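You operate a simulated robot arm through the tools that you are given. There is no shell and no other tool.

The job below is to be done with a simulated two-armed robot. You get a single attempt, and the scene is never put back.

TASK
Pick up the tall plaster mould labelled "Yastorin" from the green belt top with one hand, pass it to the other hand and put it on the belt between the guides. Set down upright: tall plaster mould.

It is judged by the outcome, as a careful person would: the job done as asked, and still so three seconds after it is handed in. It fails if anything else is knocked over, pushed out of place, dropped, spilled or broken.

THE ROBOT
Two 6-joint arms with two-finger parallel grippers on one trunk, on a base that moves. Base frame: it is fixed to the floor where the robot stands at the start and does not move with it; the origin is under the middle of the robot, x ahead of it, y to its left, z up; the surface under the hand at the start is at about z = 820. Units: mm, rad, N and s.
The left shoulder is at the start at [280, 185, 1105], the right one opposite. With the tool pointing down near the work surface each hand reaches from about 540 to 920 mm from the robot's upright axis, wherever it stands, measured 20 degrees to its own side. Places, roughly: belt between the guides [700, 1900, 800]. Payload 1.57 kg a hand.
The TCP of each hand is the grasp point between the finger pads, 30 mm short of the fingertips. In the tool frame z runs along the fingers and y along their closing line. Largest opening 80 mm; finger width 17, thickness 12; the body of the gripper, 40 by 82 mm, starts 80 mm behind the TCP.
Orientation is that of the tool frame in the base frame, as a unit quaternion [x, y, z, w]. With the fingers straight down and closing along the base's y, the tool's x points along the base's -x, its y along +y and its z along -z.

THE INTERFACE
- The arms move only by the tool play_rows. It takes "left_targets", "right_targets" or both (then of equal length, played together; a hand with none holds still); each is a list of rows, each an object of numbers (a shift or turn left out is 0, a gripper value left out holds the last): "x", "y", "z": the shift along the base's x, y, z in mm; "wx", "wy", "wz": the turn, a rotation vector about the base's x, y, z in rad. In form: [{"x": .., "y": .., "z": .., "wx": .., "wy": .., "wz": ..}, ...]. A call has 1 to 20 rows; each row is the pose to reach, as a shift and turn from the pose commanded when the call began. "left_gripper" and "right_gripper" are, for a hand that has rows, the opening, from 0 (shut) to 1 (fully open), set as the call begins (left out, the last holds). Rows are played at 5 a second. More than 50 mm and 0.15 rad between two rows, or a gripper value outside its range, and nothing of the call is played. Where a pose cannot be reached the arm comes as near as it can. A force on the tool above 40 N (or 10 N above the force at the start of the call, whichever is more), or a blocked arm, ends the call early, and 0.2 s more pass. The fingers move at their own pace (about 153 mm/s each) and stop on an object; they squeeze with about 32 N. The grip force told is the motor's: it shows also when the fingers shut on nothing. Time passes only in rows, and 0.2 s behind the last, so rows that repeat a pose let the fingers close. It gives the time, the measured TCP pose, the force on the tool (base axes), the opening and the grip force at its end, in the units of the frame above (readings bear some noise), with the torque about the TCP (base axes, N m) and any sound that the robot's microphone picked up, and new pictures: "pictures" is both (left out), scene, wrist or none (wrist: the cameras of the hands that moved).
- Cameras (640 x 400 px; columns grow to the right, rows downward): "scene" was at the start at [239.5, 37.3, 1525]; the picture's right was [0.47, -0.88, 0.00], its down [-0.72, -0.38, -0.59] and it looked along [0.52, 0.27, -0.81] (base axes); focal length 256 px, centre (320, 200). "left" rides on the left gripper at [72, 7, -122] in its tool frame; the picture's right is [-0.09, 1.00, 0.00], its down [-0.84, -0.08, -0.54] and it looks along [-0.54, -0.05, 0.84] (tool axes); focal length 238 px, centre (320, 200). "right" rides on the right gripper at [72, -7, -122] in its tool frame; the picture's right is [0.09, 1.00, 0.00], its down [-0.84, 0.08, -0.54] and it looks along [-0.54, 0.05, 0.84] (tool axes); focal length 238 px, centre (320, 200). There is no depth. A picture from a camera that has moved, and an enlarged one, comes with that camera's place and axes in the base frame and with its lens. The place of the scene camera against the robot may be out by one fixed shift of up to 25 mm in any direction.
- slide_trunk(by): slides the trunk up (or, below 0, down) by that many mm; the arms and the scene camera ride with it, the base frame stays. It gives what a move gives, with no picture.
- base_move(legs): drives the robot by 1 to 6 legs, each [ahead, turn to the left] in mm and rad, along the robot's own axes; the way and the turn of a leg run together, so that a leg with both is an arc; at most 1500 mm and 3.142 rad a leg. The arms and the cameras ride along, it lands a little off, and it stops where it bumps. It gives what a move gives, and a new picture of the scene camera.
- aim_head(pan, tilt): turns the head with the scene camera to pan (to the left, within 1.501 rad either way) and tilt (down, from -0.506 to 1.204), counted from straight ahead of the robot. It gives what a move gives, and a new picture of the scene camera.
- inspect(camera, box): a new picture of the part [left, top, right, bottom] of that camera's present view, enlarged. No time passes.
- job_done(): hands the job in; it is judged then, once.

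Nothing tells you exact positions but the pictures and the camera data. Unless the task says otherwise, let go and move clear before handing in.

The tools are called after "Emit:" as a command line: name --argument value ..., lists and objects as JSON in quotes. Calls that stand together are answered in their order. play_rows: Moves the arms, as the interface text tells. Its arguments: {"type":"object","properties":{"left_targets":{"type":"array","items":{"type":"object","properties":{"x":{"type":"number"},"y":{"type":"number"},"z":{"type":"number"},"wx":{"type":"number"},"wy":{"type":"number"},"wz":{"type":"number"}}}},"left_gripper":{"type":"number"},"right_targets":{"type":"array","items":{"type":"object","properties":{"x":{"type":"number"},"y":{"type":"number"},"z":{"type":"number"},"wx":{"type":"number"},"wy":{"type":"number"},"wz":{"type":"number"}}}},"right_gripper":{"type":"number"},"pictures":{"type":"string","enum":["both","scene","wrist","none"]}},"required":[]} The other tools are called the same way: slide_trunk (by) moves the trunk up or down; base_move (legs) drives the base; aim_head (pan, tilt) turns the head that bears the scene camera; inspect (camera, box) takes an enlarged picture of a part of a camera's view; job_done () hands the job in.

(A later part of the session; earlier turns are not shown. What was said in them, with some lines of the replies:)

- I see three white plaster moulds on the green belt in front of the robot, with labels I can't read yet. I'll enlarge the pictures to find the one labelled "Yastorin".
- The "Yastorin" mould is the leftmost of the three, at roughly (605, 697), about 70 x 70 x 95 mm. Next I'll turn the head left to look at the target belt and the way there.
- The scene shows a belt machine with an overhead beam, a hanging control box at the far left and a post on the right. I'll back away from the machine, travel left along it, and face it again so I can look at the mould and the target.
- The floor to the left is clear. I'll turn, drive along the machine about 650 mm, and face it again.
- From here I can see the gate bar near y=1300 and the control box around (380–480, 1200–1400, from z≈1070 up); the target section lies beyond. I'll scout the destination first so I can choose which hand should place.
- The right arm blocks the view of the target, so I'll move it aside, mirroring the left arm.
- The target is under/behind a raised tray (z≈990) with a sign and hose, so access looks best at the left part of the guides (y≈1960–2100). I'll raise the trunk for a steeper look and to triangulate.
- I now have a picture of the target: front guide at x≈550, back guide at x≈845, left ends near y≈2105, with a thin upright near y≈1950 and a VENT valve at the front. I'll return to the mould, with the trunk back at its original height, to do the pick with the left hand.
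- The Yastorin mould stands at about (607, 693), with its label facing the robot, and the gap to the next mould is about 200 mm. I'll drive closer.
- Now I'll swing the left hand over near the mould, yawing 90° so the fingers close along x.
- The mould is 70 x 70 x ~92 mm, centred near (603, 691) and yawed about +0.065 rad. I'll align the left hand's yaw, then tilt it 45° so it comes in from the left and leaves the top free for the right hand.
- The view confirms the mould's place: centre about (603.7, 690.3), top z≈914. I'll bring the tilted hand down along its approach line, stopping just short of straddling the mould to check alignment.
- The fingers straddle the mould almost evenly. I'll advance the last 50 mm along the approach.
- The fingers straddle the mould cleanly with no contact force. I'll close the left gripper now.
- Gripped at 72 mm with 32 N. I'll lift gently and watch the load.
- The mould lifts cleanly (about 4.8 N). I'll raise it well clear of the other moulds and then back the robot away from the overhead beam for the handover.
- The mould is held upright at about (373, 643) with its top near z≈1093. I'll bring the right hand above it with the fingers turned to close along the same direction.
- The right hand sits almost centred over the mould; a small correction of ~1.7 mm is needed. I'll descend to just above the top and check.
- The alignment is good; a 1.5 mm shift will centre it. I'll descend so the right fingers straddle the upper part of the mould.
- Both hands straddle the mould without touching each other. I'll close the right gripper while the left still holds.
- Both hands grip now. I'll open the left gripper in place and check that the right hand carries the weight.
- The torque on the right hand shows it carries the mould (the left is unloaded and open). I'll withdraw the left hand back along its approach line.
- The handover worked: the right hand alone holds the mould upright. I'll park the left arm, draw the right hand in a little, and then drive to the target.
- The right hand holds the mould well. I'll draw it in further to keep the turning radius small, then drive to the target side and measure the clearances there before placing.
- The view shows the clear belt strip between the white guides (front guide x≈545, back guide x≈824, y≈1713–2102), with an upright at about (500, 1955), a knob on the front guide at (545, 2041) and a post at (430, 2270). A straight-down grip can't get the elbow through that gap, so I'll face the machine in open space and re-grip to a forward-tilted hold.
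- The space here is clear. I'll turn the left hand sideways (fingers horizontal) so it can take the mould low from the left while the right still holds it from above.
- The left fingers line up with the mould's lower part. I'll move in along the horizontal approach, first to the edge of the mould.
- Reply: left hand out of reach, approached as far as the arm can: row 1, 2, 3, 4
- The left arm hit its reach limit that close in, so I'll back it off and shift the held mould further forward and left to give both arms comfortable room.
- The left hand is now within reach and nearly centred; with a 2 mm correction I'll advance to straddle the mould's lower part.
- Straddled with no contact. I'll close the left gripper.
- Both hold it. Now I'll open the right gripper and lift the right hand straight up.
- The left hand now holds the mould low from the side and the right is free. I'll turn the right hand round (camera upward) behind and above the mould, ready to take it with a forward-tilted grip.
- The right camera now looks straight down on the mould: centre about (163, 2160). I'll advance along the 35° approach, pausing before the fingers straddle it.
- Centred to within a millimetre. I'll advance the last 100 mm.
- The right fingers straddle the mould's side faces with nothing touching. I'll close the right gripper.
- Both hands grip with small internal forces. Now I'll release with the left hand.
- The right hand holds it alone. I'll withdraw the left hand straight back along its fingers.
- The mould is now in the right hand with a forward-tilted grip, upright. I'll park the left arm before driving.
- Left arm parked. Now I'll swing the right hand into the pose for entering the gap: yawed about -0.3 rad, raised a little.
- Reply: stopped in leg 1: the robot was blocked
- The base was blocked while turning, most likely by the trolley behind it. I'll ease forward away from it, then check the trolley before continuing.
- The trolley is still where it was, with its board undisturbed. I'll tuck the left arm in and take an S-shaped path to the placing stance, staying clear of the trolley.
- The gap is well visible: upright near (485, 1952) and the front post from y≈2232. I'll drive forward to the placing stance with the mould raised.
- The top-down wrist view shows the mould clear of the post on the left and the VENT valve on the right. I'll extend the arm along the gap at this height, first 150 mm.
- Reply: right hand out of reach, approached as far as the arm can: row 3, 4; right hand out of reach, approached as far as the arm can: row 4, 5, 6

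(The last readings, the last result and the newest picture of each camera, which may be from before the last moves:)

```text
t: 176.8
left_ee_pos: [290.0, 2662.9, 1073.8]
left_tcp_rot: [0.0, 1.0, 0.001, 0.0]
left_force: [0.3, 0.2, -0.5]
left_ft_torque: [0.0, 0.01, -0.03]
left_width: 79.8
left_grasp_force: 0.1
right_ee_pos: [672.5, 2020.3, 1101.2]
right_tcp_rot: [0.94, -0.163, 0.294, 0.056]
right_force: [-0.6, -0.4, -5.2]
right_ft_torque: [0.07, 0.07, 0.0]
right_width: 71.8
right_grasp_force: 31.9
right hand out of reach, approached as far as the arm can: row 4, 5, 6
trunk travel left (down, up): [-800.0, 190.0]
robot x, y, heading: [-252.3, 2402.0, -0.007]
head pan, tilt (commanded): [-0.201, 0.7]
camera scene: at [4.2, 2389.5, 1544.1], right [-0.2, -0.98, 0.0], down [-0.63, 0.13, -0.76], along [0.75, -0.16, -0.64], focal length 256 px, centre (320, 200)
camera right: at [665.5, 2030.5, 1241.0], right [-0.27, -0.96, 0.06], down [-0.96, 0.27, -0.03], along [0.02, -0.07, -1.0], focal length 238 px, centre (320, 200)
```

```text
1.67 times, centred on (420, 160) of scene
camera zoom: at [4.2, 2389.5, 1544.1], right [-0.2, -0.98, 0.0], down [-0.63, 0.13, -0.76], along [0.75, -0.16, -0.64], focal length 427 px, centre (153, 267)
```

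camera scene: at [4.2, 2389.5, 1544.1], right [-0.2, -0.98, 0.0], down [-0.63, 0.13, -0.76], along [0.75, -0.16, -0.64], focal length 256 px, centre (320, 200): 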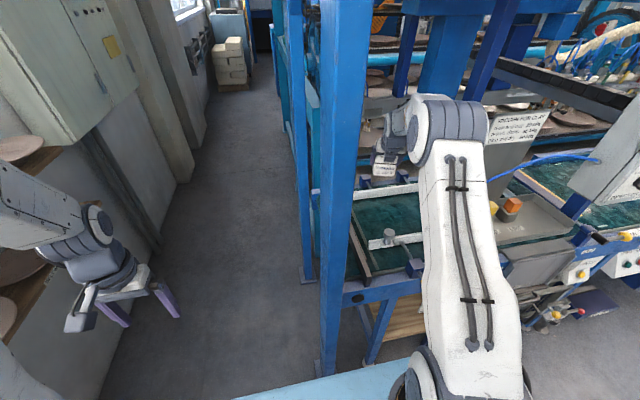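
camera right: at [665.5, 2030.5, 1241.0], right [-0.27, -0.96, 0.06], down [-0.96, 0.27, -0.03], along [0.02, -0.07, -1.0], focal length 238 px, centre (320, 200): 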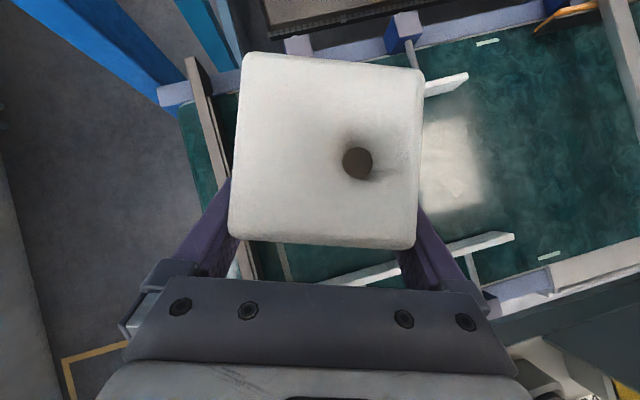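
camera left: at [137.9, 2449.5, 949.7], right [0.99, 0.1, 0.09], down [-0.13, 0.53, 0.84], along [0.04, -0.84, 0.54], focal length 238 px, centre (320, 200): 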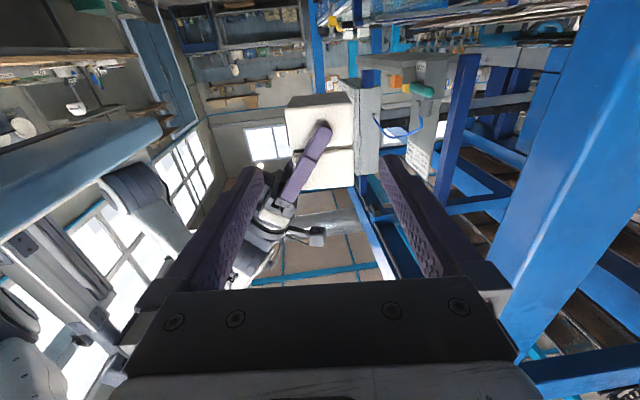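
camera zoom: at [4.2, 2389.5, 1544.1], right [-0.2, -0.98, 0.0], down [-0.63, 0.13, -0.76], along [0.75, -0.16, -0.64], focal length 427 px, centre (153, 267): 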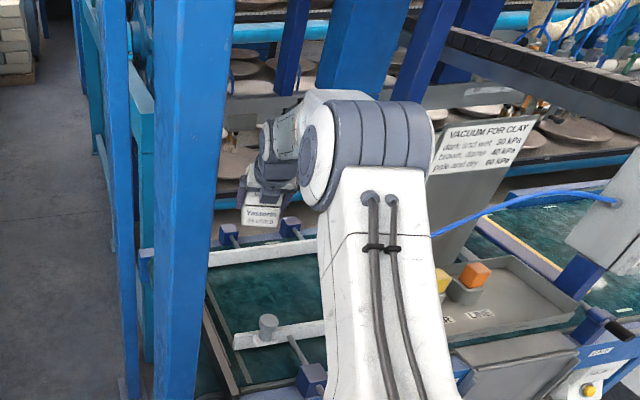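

Slightly at the edge of reach at this height, but lowering brings it comfortably within reach; the mould is at about (682, 2017), between the guides. I'll lower it most of the way.

Emit:
play_rows --right_targets '[{"z": -20, "y": -1, "wx": 0.0044, "wy": -0.0016}, {"z": -40, "y": -2, "wx": 0.0088, "wy": -0.0032}, {"z": -65, "y": -3, "wx": 0.0088, "wy": -0.0032}, {"z": -90, "y": -3, "wx": 0.0088, "wy": -0.0032}, {"z": -115, "y": -3, "wx": 0.0088, "wy": -0.0032}, {"z": -140, "y": -3, "wx": 0.0088, "wy": -0.0032}, {"z": -140, "y": -3, "wx": 0.0088, "wy": -0.0032}]' --pictures "both"

Emit:
inspect --camera "scene" --box '[300, 60, 540, 280]'

```text
t: 178.4
left_ee_pos: [290.8, 2662.2, 1073.8]
left_tcp_rot: [0.001, 1.0, 0.001, 0.0]
left_force: [-0.3, 0.3, 0.4]
left_ft_torque: [0.03, 0.01, -0.01]
left_width: 79.9
left_grasp_force: 0.1
right_ee_pos: [671.3, 2017.6, 960.2]
right_tcp_rot: [0.94, -0.161, 0.296, 0.048]
right_force: [-0.6, -0.1, -6.0]
right_ft_torque: [0.02, 0.04, 0.01]
right_width: 72.0
right_grasp_force: 31.6
right hand out of reach, approached as far as the arm can: row 1, 2, 3
trunk travel left (down, up): [-800.0, 190.0]
robot x, y, heading: [-253.3, 2403.3, -0.005]
head pan, tilt (commanded): [-0.201, 0.7]
camera scene: at [4.2, 2389.5, 1544.1], right [-0.2, -0.98, 0.0], down [-0.63, 0.13, -0.76], along [0.75, -0.16, -0.64], focal length 256 px, centre (320, 200)
camera right: at [664.7, 2025.6, 1101.6], right [-0.26, -0.96, 0.05], down [-0.97, 0.26, -0.04], along [0.02, -0.06, -1.0], focal length 238 px, centre (320, 200)
```

scene: 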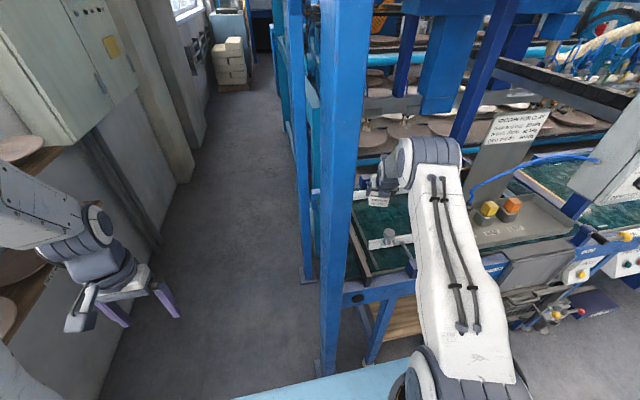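
right: 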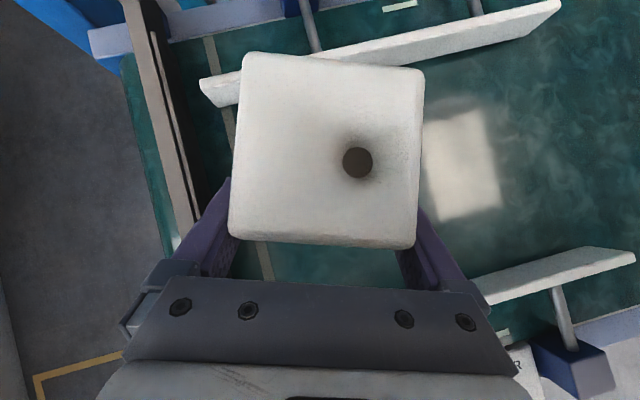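

```text
1.82 times, centred on (420, 170) of scene
camera zoom: at [4.2, 2389.5, 1544.1], right [-0.2, -0.98, 0.0], down [-0.63, 0.13, -0.76], along [0.75, -0.16, -0.64], focal length 466 px, centre (138, 254)
```

zoom: 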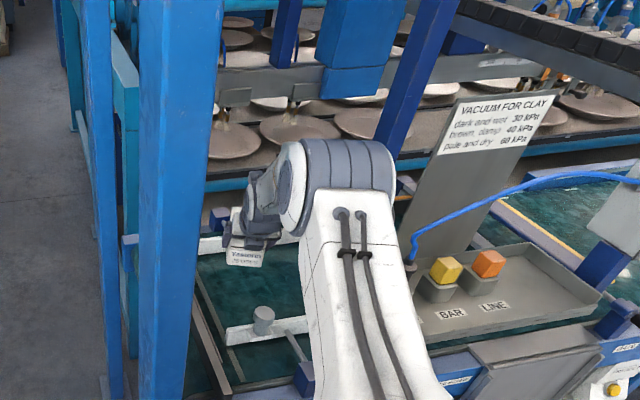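

The elbow and forearm clear the upright, valve and post, and the mould hangs between the two guides. I'll lower to just above the belt.

Emit:
play_rows --right_targets '[{"z": -20}, {"z": -40}, {"z": -60}, {"z": -78}, {"z": -78}]' --pictures "both"

Emit:
inspect --camera "scene" --box '[340, 130, 480, 250]'

```text
t: 179.6
left_ee_pos: [291.2, 2662.2, 1073.3]
left_tcp_rot: [0.001, 1.0, 0.001, -0.001]
left_force: [0.6, 0.3, -0.2]
left_ft_torque: [-0.01, -0.01, -0.02]
left_width: 80.0
left_grasp_force: 0.1
right_ee_pos: [672.3, 2015.9, 883.5]
right_tcp_rot: [0.941, -0.16, 0.295, 0.046]
right_force: [0.2, -0.5, -5.0]
right_ft_torque: [0.07, 0.03, 0.01]
right_width: 72.0
right_grasp_force: 31.9
trunk travel left (down, up): [-800.0, 190.0]
robot x, y, heading: [-256.0, 2405.7, -0.009]
head pan, tilt (commanded): [-0.201, 0.7]
camera scene: at [4.1, 2389.5, 1544.1], right [-0.2, -0.98, 0.0], down [-0.63, 0.13, -0.76], along [0.75, -0.16, -0.64], focal length 256 px, centre (320, 200)
camera right: at [664.9, 2024.2, 1023.4], right [-0.26, -0.97, 0.04], down [-0.97, 0.25, -0.03], along [0.02, -0.05, -1.0], focal length 238 px, centre (320, 200)
```

scene: 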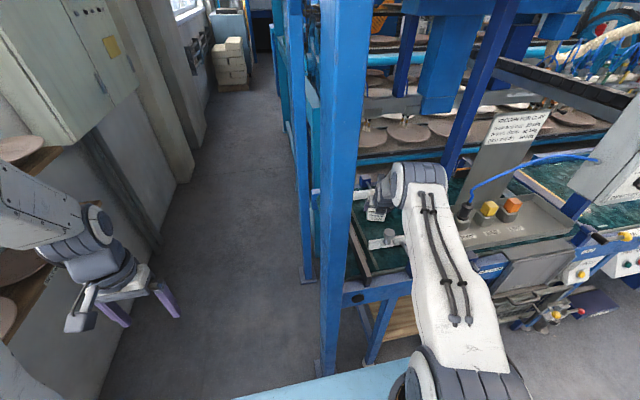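
right: 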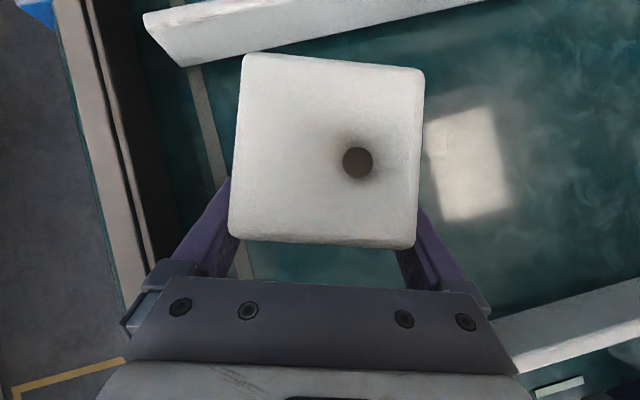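

```text
3.33 times, centred on (410, 190) of scene
camera zoom: at [4.1, 2389.5, 1544.1], right [-0.2, -0.98, 0.0], down [-0.63, 0.13, -0.76], along [0.75, -0.16, -0.64], focal length 854 px, centre (20, 233)
```

zoom: 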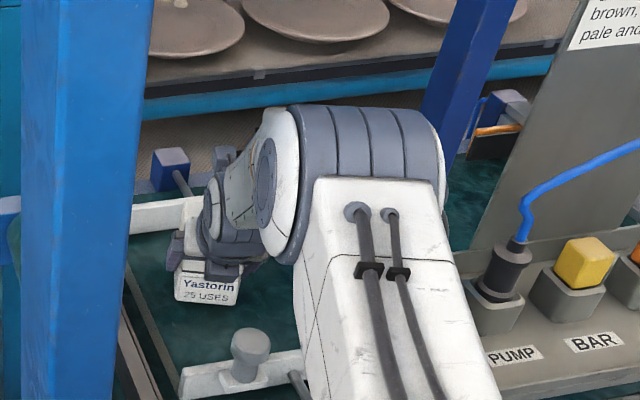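

Emit:
play_rows --right_targets '[{"z": -4, "wx": -0.0045, "wy": -0.002}, {"z": -8, "wx": -0.009, "wy": -0.004}, {"z": -12, "wx": -0.009, "wy": -0.004}, {"z": -15, "wx": -0.009, "wy": -0.004}, {"z": -15, "wx": -0.009, "wy": -0.004}]' --pictures "none"

```text
t: 180.8
left_ee_pos: [290.3, 2662.1, 1073.6]
left_tcp_rot: [0.001, 1.0, 0.001, 0.0]
left_force: [0.5, 0.7, -0.4]
left_ft_torque: [0.0, -0.01, -0.01]
left_width: 80.1
left_grasp_force: 0.2
right_ee_pos: [671.9, 2016.8, 867.2]
right_tcp_rot: [0.94, -0.159, 0.298, 0.05]
right_force: [-0.1, -0.2, -5.0]
right_ft_torque: [0.01, 0.06, -0.02]
right_width: 71.9
right_grasp_force: 32.5
trunk travel left (down, up): [-800.0, 190.0]
robot x, y, heading: [-254.8, 2407.3, -0.008]
head pan, tilt (commanded): [-0.201, 0.7]
```

No contact yet. I'll lower in small steps, watching the force.

Emit:
play_rows --right_targets '[{"z": -1.5}, {"z": -3}, {"z": -4.5}, {"z": -4.5}]' --pictures "none"

```text
t: 181.8
left_ee_pos: [289.3, 2663.1, 1073.4]
left_tcp_rot: [0.0, 1.0, 0.001, 0.0]
left_force: [-0.5, -0.6, -0.2]
left_ft_torque: [0.01, -0.01, -0.02]
left_width: 79.9
left_grasp_force: 0.1
right_ee_pos: [671.6, 2016.3, 864.8]
right_tcp_rot: [0.939, -0.158, 0.3, 0.05]
right_force: [-5.9, 2.1, 7.5]
right_ft_torque: [-0.26, 0.78, -0.18]
right_width: 71.9
right_grasp_force: 31.8
trunk travel left (down, up): [-800.0, 190.0]
robot x, y, heading: [-255.0, 2409.9, -0.002]
head pan, tilt (commanded): [-0.201, 0.7]
```

Contact: the near bottom edge touched first, so the mould is pitched a fraction of a degree. I'll level it slightly before releasing.

Emit:
play_rows --right_targets '[{"z": 1, "wx": 0.001, "wy": 0.003}, {"z": 1, "wx": 0.002, "wy": 0.006}, {"z": 1, "wx": 0.002, "wy": 0.006}]' --pictures "wrist"

Emit:
inspect --camera "scene" --box '[350, 160, 430, 230]'

```text
t: 182.6
left_ee_pos: [290.3, 2662.6, 1072.8]
left_tcp_rot: [0.0, 1.0, 0.001, 0.0]
left_force: [0.4, -0.1, -0.3]
left_ft_torque: [-0.02, 0.05, 0.04]
left_width: 80.1
left_grasp_force: 0.1
right_ee_pos: [672.8, 2016.5, 865.4]
right_tcp_rot: [0.941, -0.158, 0.297, 0.049]
right_force: [-1.0, -2.2, 1.5]
right_ft_torque: [-0.46, -0.15, -0.09]
right_width: 71.8
right_grasp_force: 31.4
trunk travel left (down, up): [-800.0, 190.0]
robot x, y, heading: [-254.2, 2402.2, -0.006]
head pan, tilt (commanded): [-0.201, 0.7]
camera right: at [664.9, 2025.5, 1005.9], right [-0.26, -0.97, 0.05], down [-0.97, 0.25, -0.04], along [0.02, -0.06, -1.0], focal length 238 px, centre (320, 200)
```

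right: 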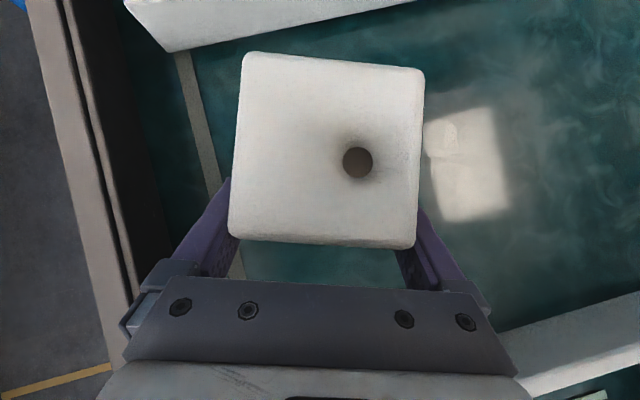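

```text
5.71 times, centred on (390, 195) of scene
camera zoom: at [3.5, 2389.6, 1544.2], right [-0.21, -0.98, 0.0], down [-0.63, 0.13, -0.76], along [0.75, -0.16, -0.64], focal length 1464 px, centre (-80, 229)
```

zoom: 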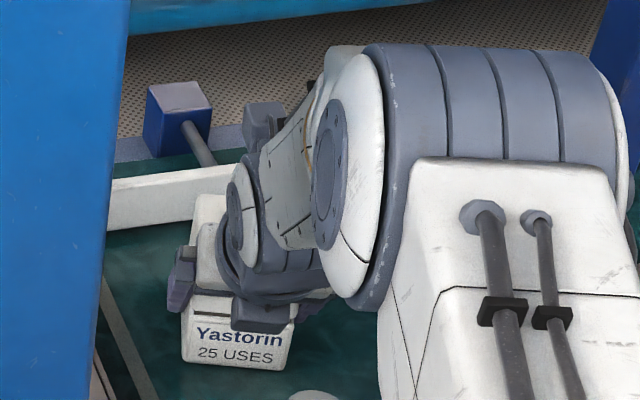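

Emit:
play_rows --right_targets '[{"z": 0, "wx": -0.0025, "wy": 0.0008}, {"z": -0.6, "wx": -0.0047, "wy": 0.0016}, {"z": -0.6, "wx": -0.0047, "wy": 0.0016}]' --pictures "none"

```text
t: 183.4
left_ee_pos: [289.3, 2662.7, 1073.8]
left_tcp_rot: [0.002, 1.0, 0.0, 0.0]
left_force: [0.2, -0.1, -0.3]
left_ft_torque: [0.01, 0.01, 0.01]
left_width: 80.2
left_grasp_force: 0.1
right_ee_pos: [672.0, 2017.1, 864.7]
right_tcp_rot: [0.941, -0.157, 0.297, 0.051]
right_force: [-0.9, -2.1, 5.1]
right_ft_torque: [0.13, -0.5, -0.1]
right_width: 72.1
right_grasp_force: 32.0
trunk travel left (down, up): [-800.0, 190.0]
robot x, y, heading: [-252.6, 2404.7, 0.0]
head pan, tilt (commanded): [-0.201, 0.7]
```

The mould is now resting flat on the belt with about 10 N of support. I'll open the right gripper.

Emit:
play_rows --right_targets '[{"z": 0}, {"z": 0}, {"z": 0}, {"z": 0}]' --right_gripper 1 --pictures "both"

Emit:
inspect --camera "right" --box '[180, 20, 480, 300]'

```text
t: 184.4
left_ee_pos: [290.4, 2663.4, 1073.4]
left_tcp_rot: [0.002, 1.0, 0.0, 0.001]
left_force: [0.4, -0.3, 0.3]
left_ft_torque: [0.01, -0.01, -0.01]
left_width: 80.0
left_grasp_force: 0.1
right_ee_pos: [672.0, 2017.4, 863.7]
right_tcp_rot: [0.941, -0.158, 0.296, 0.051]
right_force: [-0.6, -0.1, 1.3]
right_ft_torque: [-0.03, 0.02, -0.01]
right_width: 79.7
right_grasp_force: 0.0
trunk travel left (down, up): [-800.0, 190.0]
robot x, y, heading: [-251.7, 2403.4, -0.008]
head pan, tilt (commanded): [-0.201, 0.7]
camera scene: at [3.7, 2389.7, 1544.2], right [-0.2, -0.98, 0.0], down [-0.63, 0.13, -0.76], along [0.75, -0.16, -0.64], focal length 256 px, centre (320, 200)
camera right: at [665.1, 2026.5, 1004.9], right [-0.25, -0.97, 0.06], down [-0.97, 0.25, -0.03], along [0.02, -0.06, -1.0], focal length 238 px, centre (320, 200)
```

scene: 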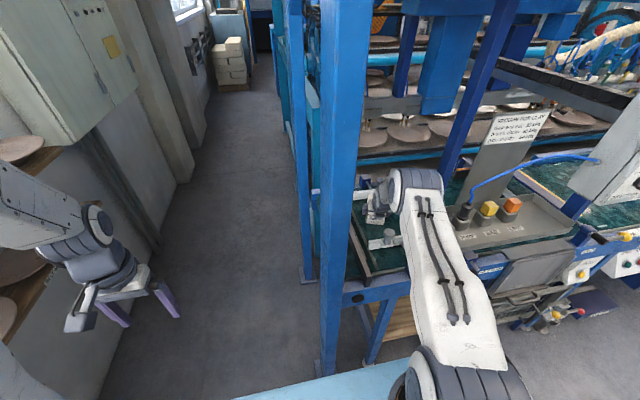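
right: 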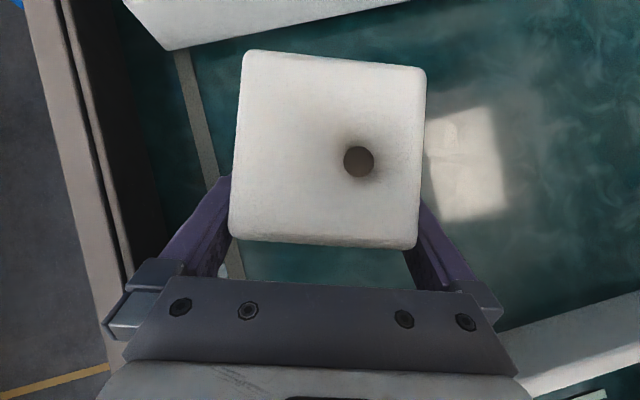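

```text
1.43 times, centred on (330, 160) of right
camera zoom: at [665.1, 2026.5, 1004.9], right [-0.25, -0.97, 0.06], down [-0.97, 0.25, -0.03], along [0.02, -0.06, -1.0], focal length 340 px, centre (306, 257)
```

zoom: 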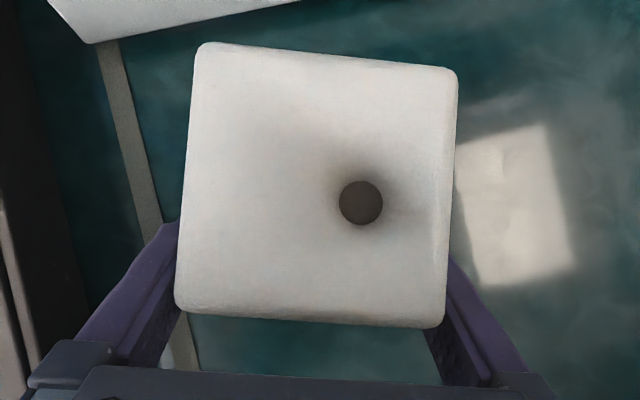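

Released, and the mould stands flat. I'll back the hand out along its own finger direction.

Emit:
play_rows --right_targets '[{"x": -5.4, "y": 1.9, "z": 8.2}, {"x": -10.8, "y": 3.8, "z": 16.4}, {"x": -16.2, "y": 5.7, "z": 24.6}, {"x": -21.6, "y": 7.6, "z": 32.8}, {"x": -27, "y": 9.5, "z": 41}]' --pictures "wrist"

```text
t: 185.6
left_ee_pos: [290.7, 2661.9, 1073.6]
left_tcp_rot: [0.001, 1.0, 0.001, 0.001]
left_force: [-0.4, -0.3, -0.7]
left_ft_torque: [-0.01, -0.02, 0.0]
left_width: 80.3
left_grasp_force: 0.0
right_ee_pos: [643.6, 2027.5, 905.3]
right_tcp_rot: [0.941, -0.158, 0.295, 0.051]
right_force: [-0.6, 0.6, 0.3]
right_ft_torque: [-0.02, -0.03, 0.03]
right_width: 80.1
right_grasp_force: 0.1
trunk travel left (down, up): [-800.0, 190.0]
robot x, y, heading: [-253.8, 2405.7, -0.007]
head pan, tilt (commanded): [-0.201, 0.7]
camera right: at [637.7, 2036.6, 1045.6], right [-0.25, -0.97, 0.06], down [-0.97, 0.25, -0.03], along [0.02, -0.06, -1.0], focal length 238 px, centre (320, 200)
```

right: 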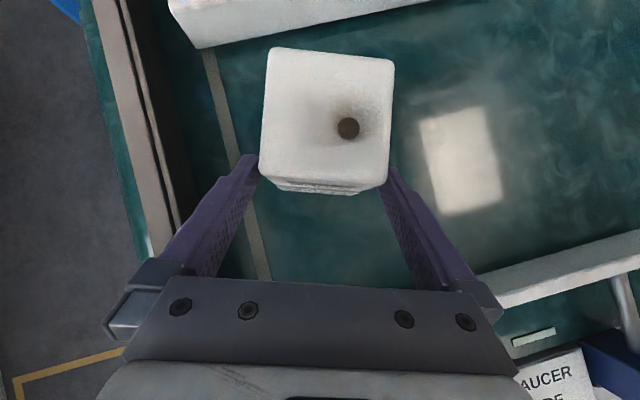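

The mould stays put with no drag. I'll keep backing out and up along the same line.

Emit:
play_rows --right_targets '[{"x": -10.8, "y": 3.8, "z": 16.4}, {"x": -21.6, "y": 7.6, "z": 32.8}, {"x": -35, "y": 12.3, "z": 53}, {"x": -48, "y": 16.9, "z": 75}, {"x": -60, "y": 21, "z": 100}, {"x": -70, "y": 24.5, "z": 130}]' --pictures "both"

Emit:
inspect --camera "right" --box '[200, 0, 440, 180]'

Emit:
inspect --camera "scene" --box '[330, 120, 490, 260]'

```text
t: 187.0
left_ee_pos: [290.3, 2663.3, 1073.1]
left_tcp_rot: [0.0, 1.0, -0.001, 0.0]
left_force: [0.3, 0.5, 0.6]
left_ft_torque: [-0.01, 0.0, 0.01]
left_width: 79.9
left_grasp_force: 0.1
right_ee_pos: [574.3, 2051.1, 1034.8]
right_tcp_rot: [0.942, -0.153, 0.295, 0.053]
right_force: [-0.3, 0.2, -0.1]
right_ft_torque: [-0.04, 0.0, 0.0]
right_width: 80.2
right_grasp_force: 0.1
trunk travel left (down, up): [-800.0, 190.0]
robot x, y, heading: [-252.4, 2407.1, -0.004]
head pan, tilt (commanded): [-0.201, 0.7]
camera scene: at [3.8, 2389.7, 1544.2], right [-0.2, -0.98, 0.0], down [-0.63, 0.13, -0.76], along [0.75, -0.16, -0.64], focal length 256 px, centre (320, 200)
camera right: at [568.5, 2061.4, 1175.3], right [-0.25, -0.97, 0.06], down [-0.97, 0.24, -0.03], along [0.02, -0.07, -1.0], focal length 238 px, centre (320, 200)
```

scene: 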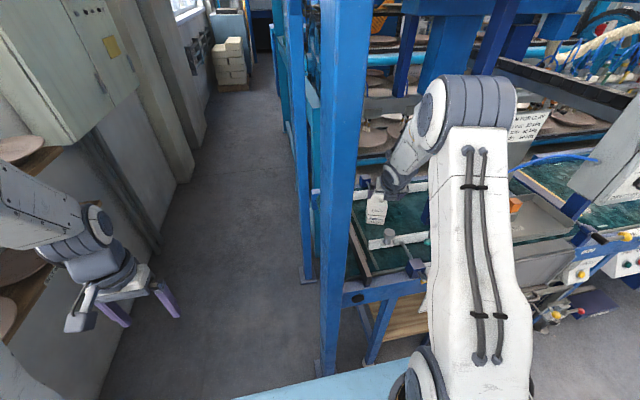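
right: 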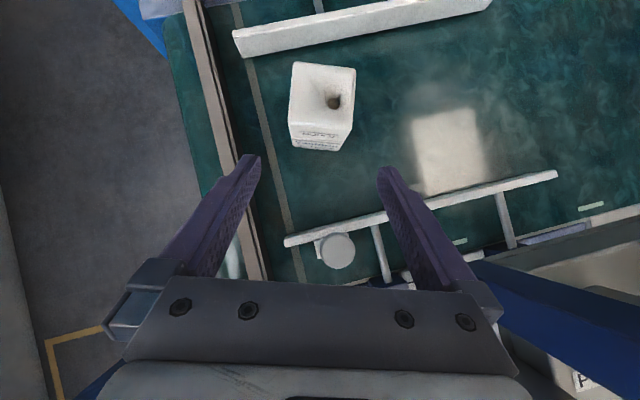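

```text
2.22 times, centred on (320, 90) of right
camera zoom: at [568.5, 2061.4, 1175.3], right [-0.25, -0.97, 0.06], down [-0.97, 0.24, -0.03], along [0.02, -0.07, -1.0], focal length 530 px, centre (320, 444)
```

zoom: 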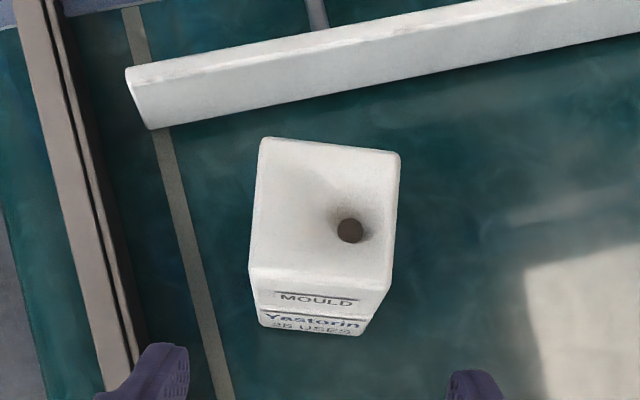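

```text
2.86 times, centred on (410, 190) of scene
camera zoom: at [3.8, 2389.7, 1544.2], right [-0.2, -0.98, 0.0], down [-0.63, 0.13, -0.76], along [0.75, -0.16, -0.64], focal length 732 px, centre (63, 229)
```

zoom: 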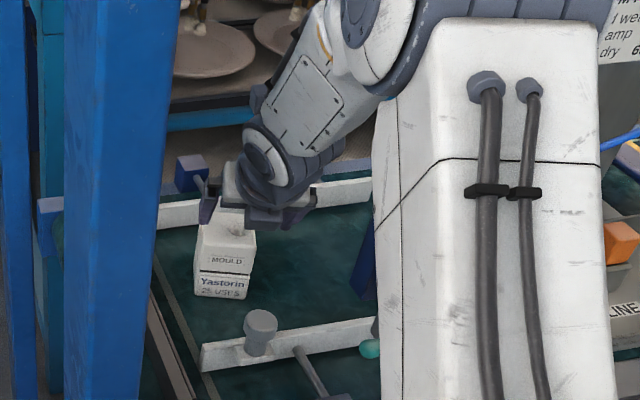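

The mould stands upright between the guides, labelled "Yastorin". I'll withdraw the arm back through the gap the way it came.

Emit:
play_rows --right_targets '[{"x": -5, "y": 2, "z": 25}, {"x": -15, "y": 5, "z": 50}, {"x": -30, "y": 10, "z": 68}, {"x": -58, "y": 20, "z": 68}, {"x": -86, "y": 30, "z": 68}, {"x": -114, "y": 40, "z": 68}, {"x": -142, "y": 49, "z": 68}, {"x": -170, "y": 54, "z": 68}, {"x": -187, "y": 57, "z": 68}]' --pictures "both"

```text
t: 189.0
left_ee_pos: [289.9, 2662.7, 1073.2]
left_tcp_rot: [0.0, 1.0, 0.0, -0.001]
left_force: [0.0, -0.4, -0.1]
left_ft_torque: [0.0, 0.0, 0.0]
left_width: 80.0
left_grasp_force: 0.0
right_ee_pos: [387.0, 2107.8, 1103.8]
right_tcp_rot: [0.941, -0.158, 0.296, 0.051]
right_force: [-0.6, 0.4, 0.4]
right_ft_torque: [-0.01, -0.02, -0.01]
right_width: 80.2
right_grasp_force: 0.1
trunk travel left (down, up): [-800.0, 190.0]
robot x, y, heading: [-254.5, 2404.2, -0.001]
head pan, tilt (commanded): [-0.201, 0.7]
camera scene: at [3.6, 2389.7, 1544.3], right [-0.2, -0.98, 0.0], down [-0.63, 0.13, -0.76], along [0.75, -0.16, -0.64], focal length 256 px, centre (320, 200)
camera right: at [380.2, 2117.6, 1244.3], right [-0.26, -0.97, 0.06], down [-0.97, 0.25, -0.03], along [0.02, -0.06, -1.0], focal length 238 px, centre (320, 200)
```

scene: 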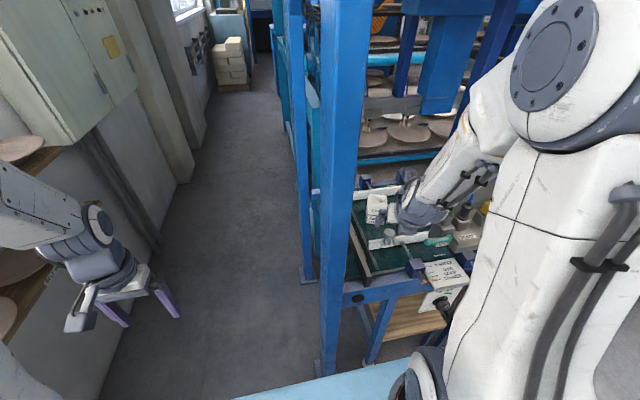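
right: 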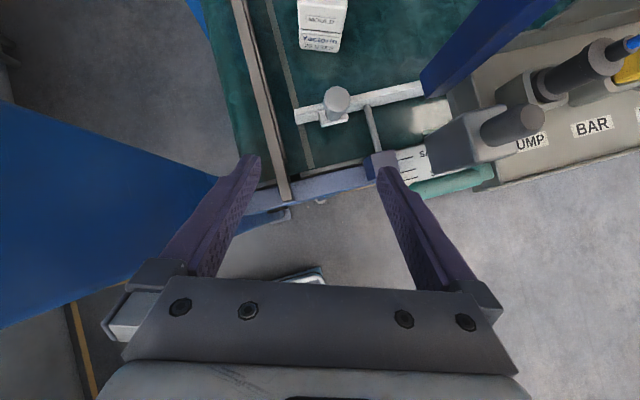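

The arm is out of the gap. I'll back the robot away from the machine and take a final look.

Emit:
base_move --legs '[[-210, 0]]'

Emit:
inspect --camera "scene" --box '[290, 120, 490, 270]'

Emit:
inspect --camera "right" --box '[200, 0, 520, 200]'

```text
t: 190.6
left_ee_pos: [80.6, 2665.3, 1073.0]
left_tcp_rot: [0.0, 1.0, 0.0, 0.001]
left_force: [0.0, -0.1, -0.2]
left_ft_torque: [0.0, 0.04, 0.01]
left_width: 79.8
left_grasp_force: 0.1
right_ee_pos: [179.6, 2110.1, 1104.3]
right_tcp_rot: [0.941, -0.157, 0.296, 0.051]
right_force: [-0.1, 0.7, -1.1]
right_ft_torque: [-0.01, -0.01, 0.03]
right_width: 80.0
right_grasp_force: 0.0
trunk travel left (down, up): [-800.0, 190.0]
robot x, y, heading: [-465.6, 2407.5, -0.008]
head pan, tilt (commanded): [-0.201, 0.7]
camera scene: at [-205.3, 2391.2, 1544.2], right [-0.2, -0.98, 0.0], down [-0.63, 0.13, -0.76], along [0.75, -0.16, -0.64], focal length 256 px, centre (320, 200)
```

scene: 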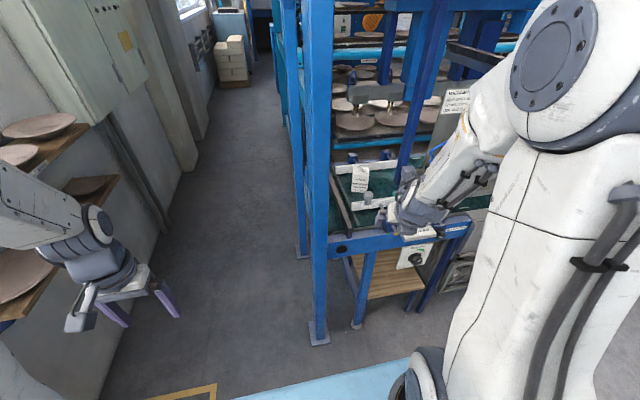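

```text
2.67 times, centred on (390, 195) of scene
camera zoom: at [-205.3, 2391.2, 1544.2], right [-0.2, -0.98, 0.0], down [-0.63, 0.13, -0.76], along [0.75, -0.16, -0.64], focal length 683 px, centre (133, 213)
```

zoom: 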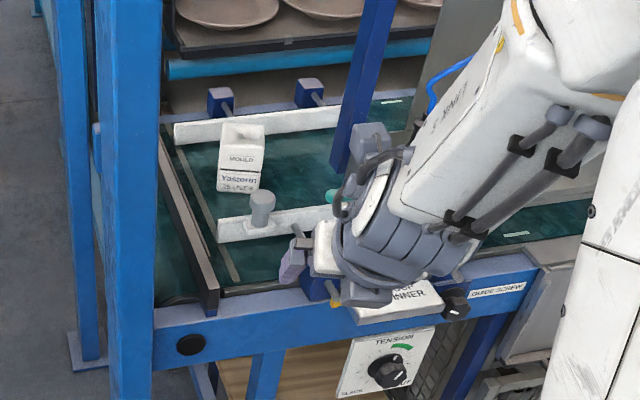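

```text
2.00 times, centred on (360, 100) of right
camera zoom: at [172.0, 2119.7, 1244.2], right [-0.25, -0.97, 0.06], down [-0.97, 0.25, -0.03], along [0.02, -0.06, -1.0], focal length 477 px, centre (240, 400)
```

zoom: 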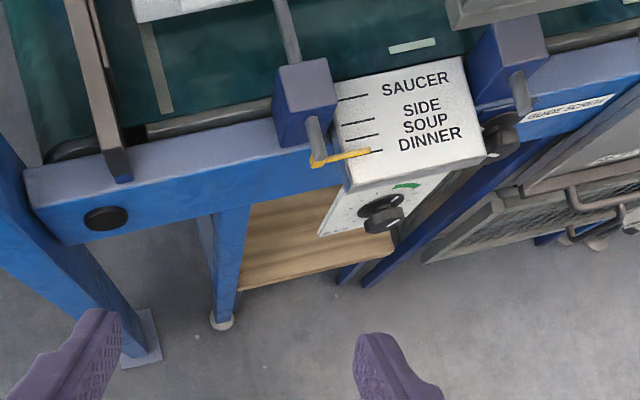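

The "Yastorin" mould is standing upright on the belt between the guides. Both hands are empty and clear, and nothing else looks disturbed, so I'm handing in the job.

Emit:
job_done

```text
The job is handed in.
```

The "Yastorin" mould is standing upright on the belt between the two guides, at about (682, 2014). That is nearer the left end of the guides than the middle. I have handed the job in.

- **Passing:** The left hand picked the mould up from the green belt top and passed it to the right. Straight-down placing wouldn't fit past the upright and valve. So I passed it back to the left hand and then to the right again, to get a tilted grip. The right hand set it down.
- **Bump:** While I was turning the robot near the target, the base was blocked, most likely by the orange trolley. In the pictures afterwards the trolley appears to be in the same place, to within about 7 mm, with its board undisturbed.
- **Other objects:** The other two moulds did not appear to have moved in the last views I had of them. I saw no sign of contact with the tray, hose or valve.
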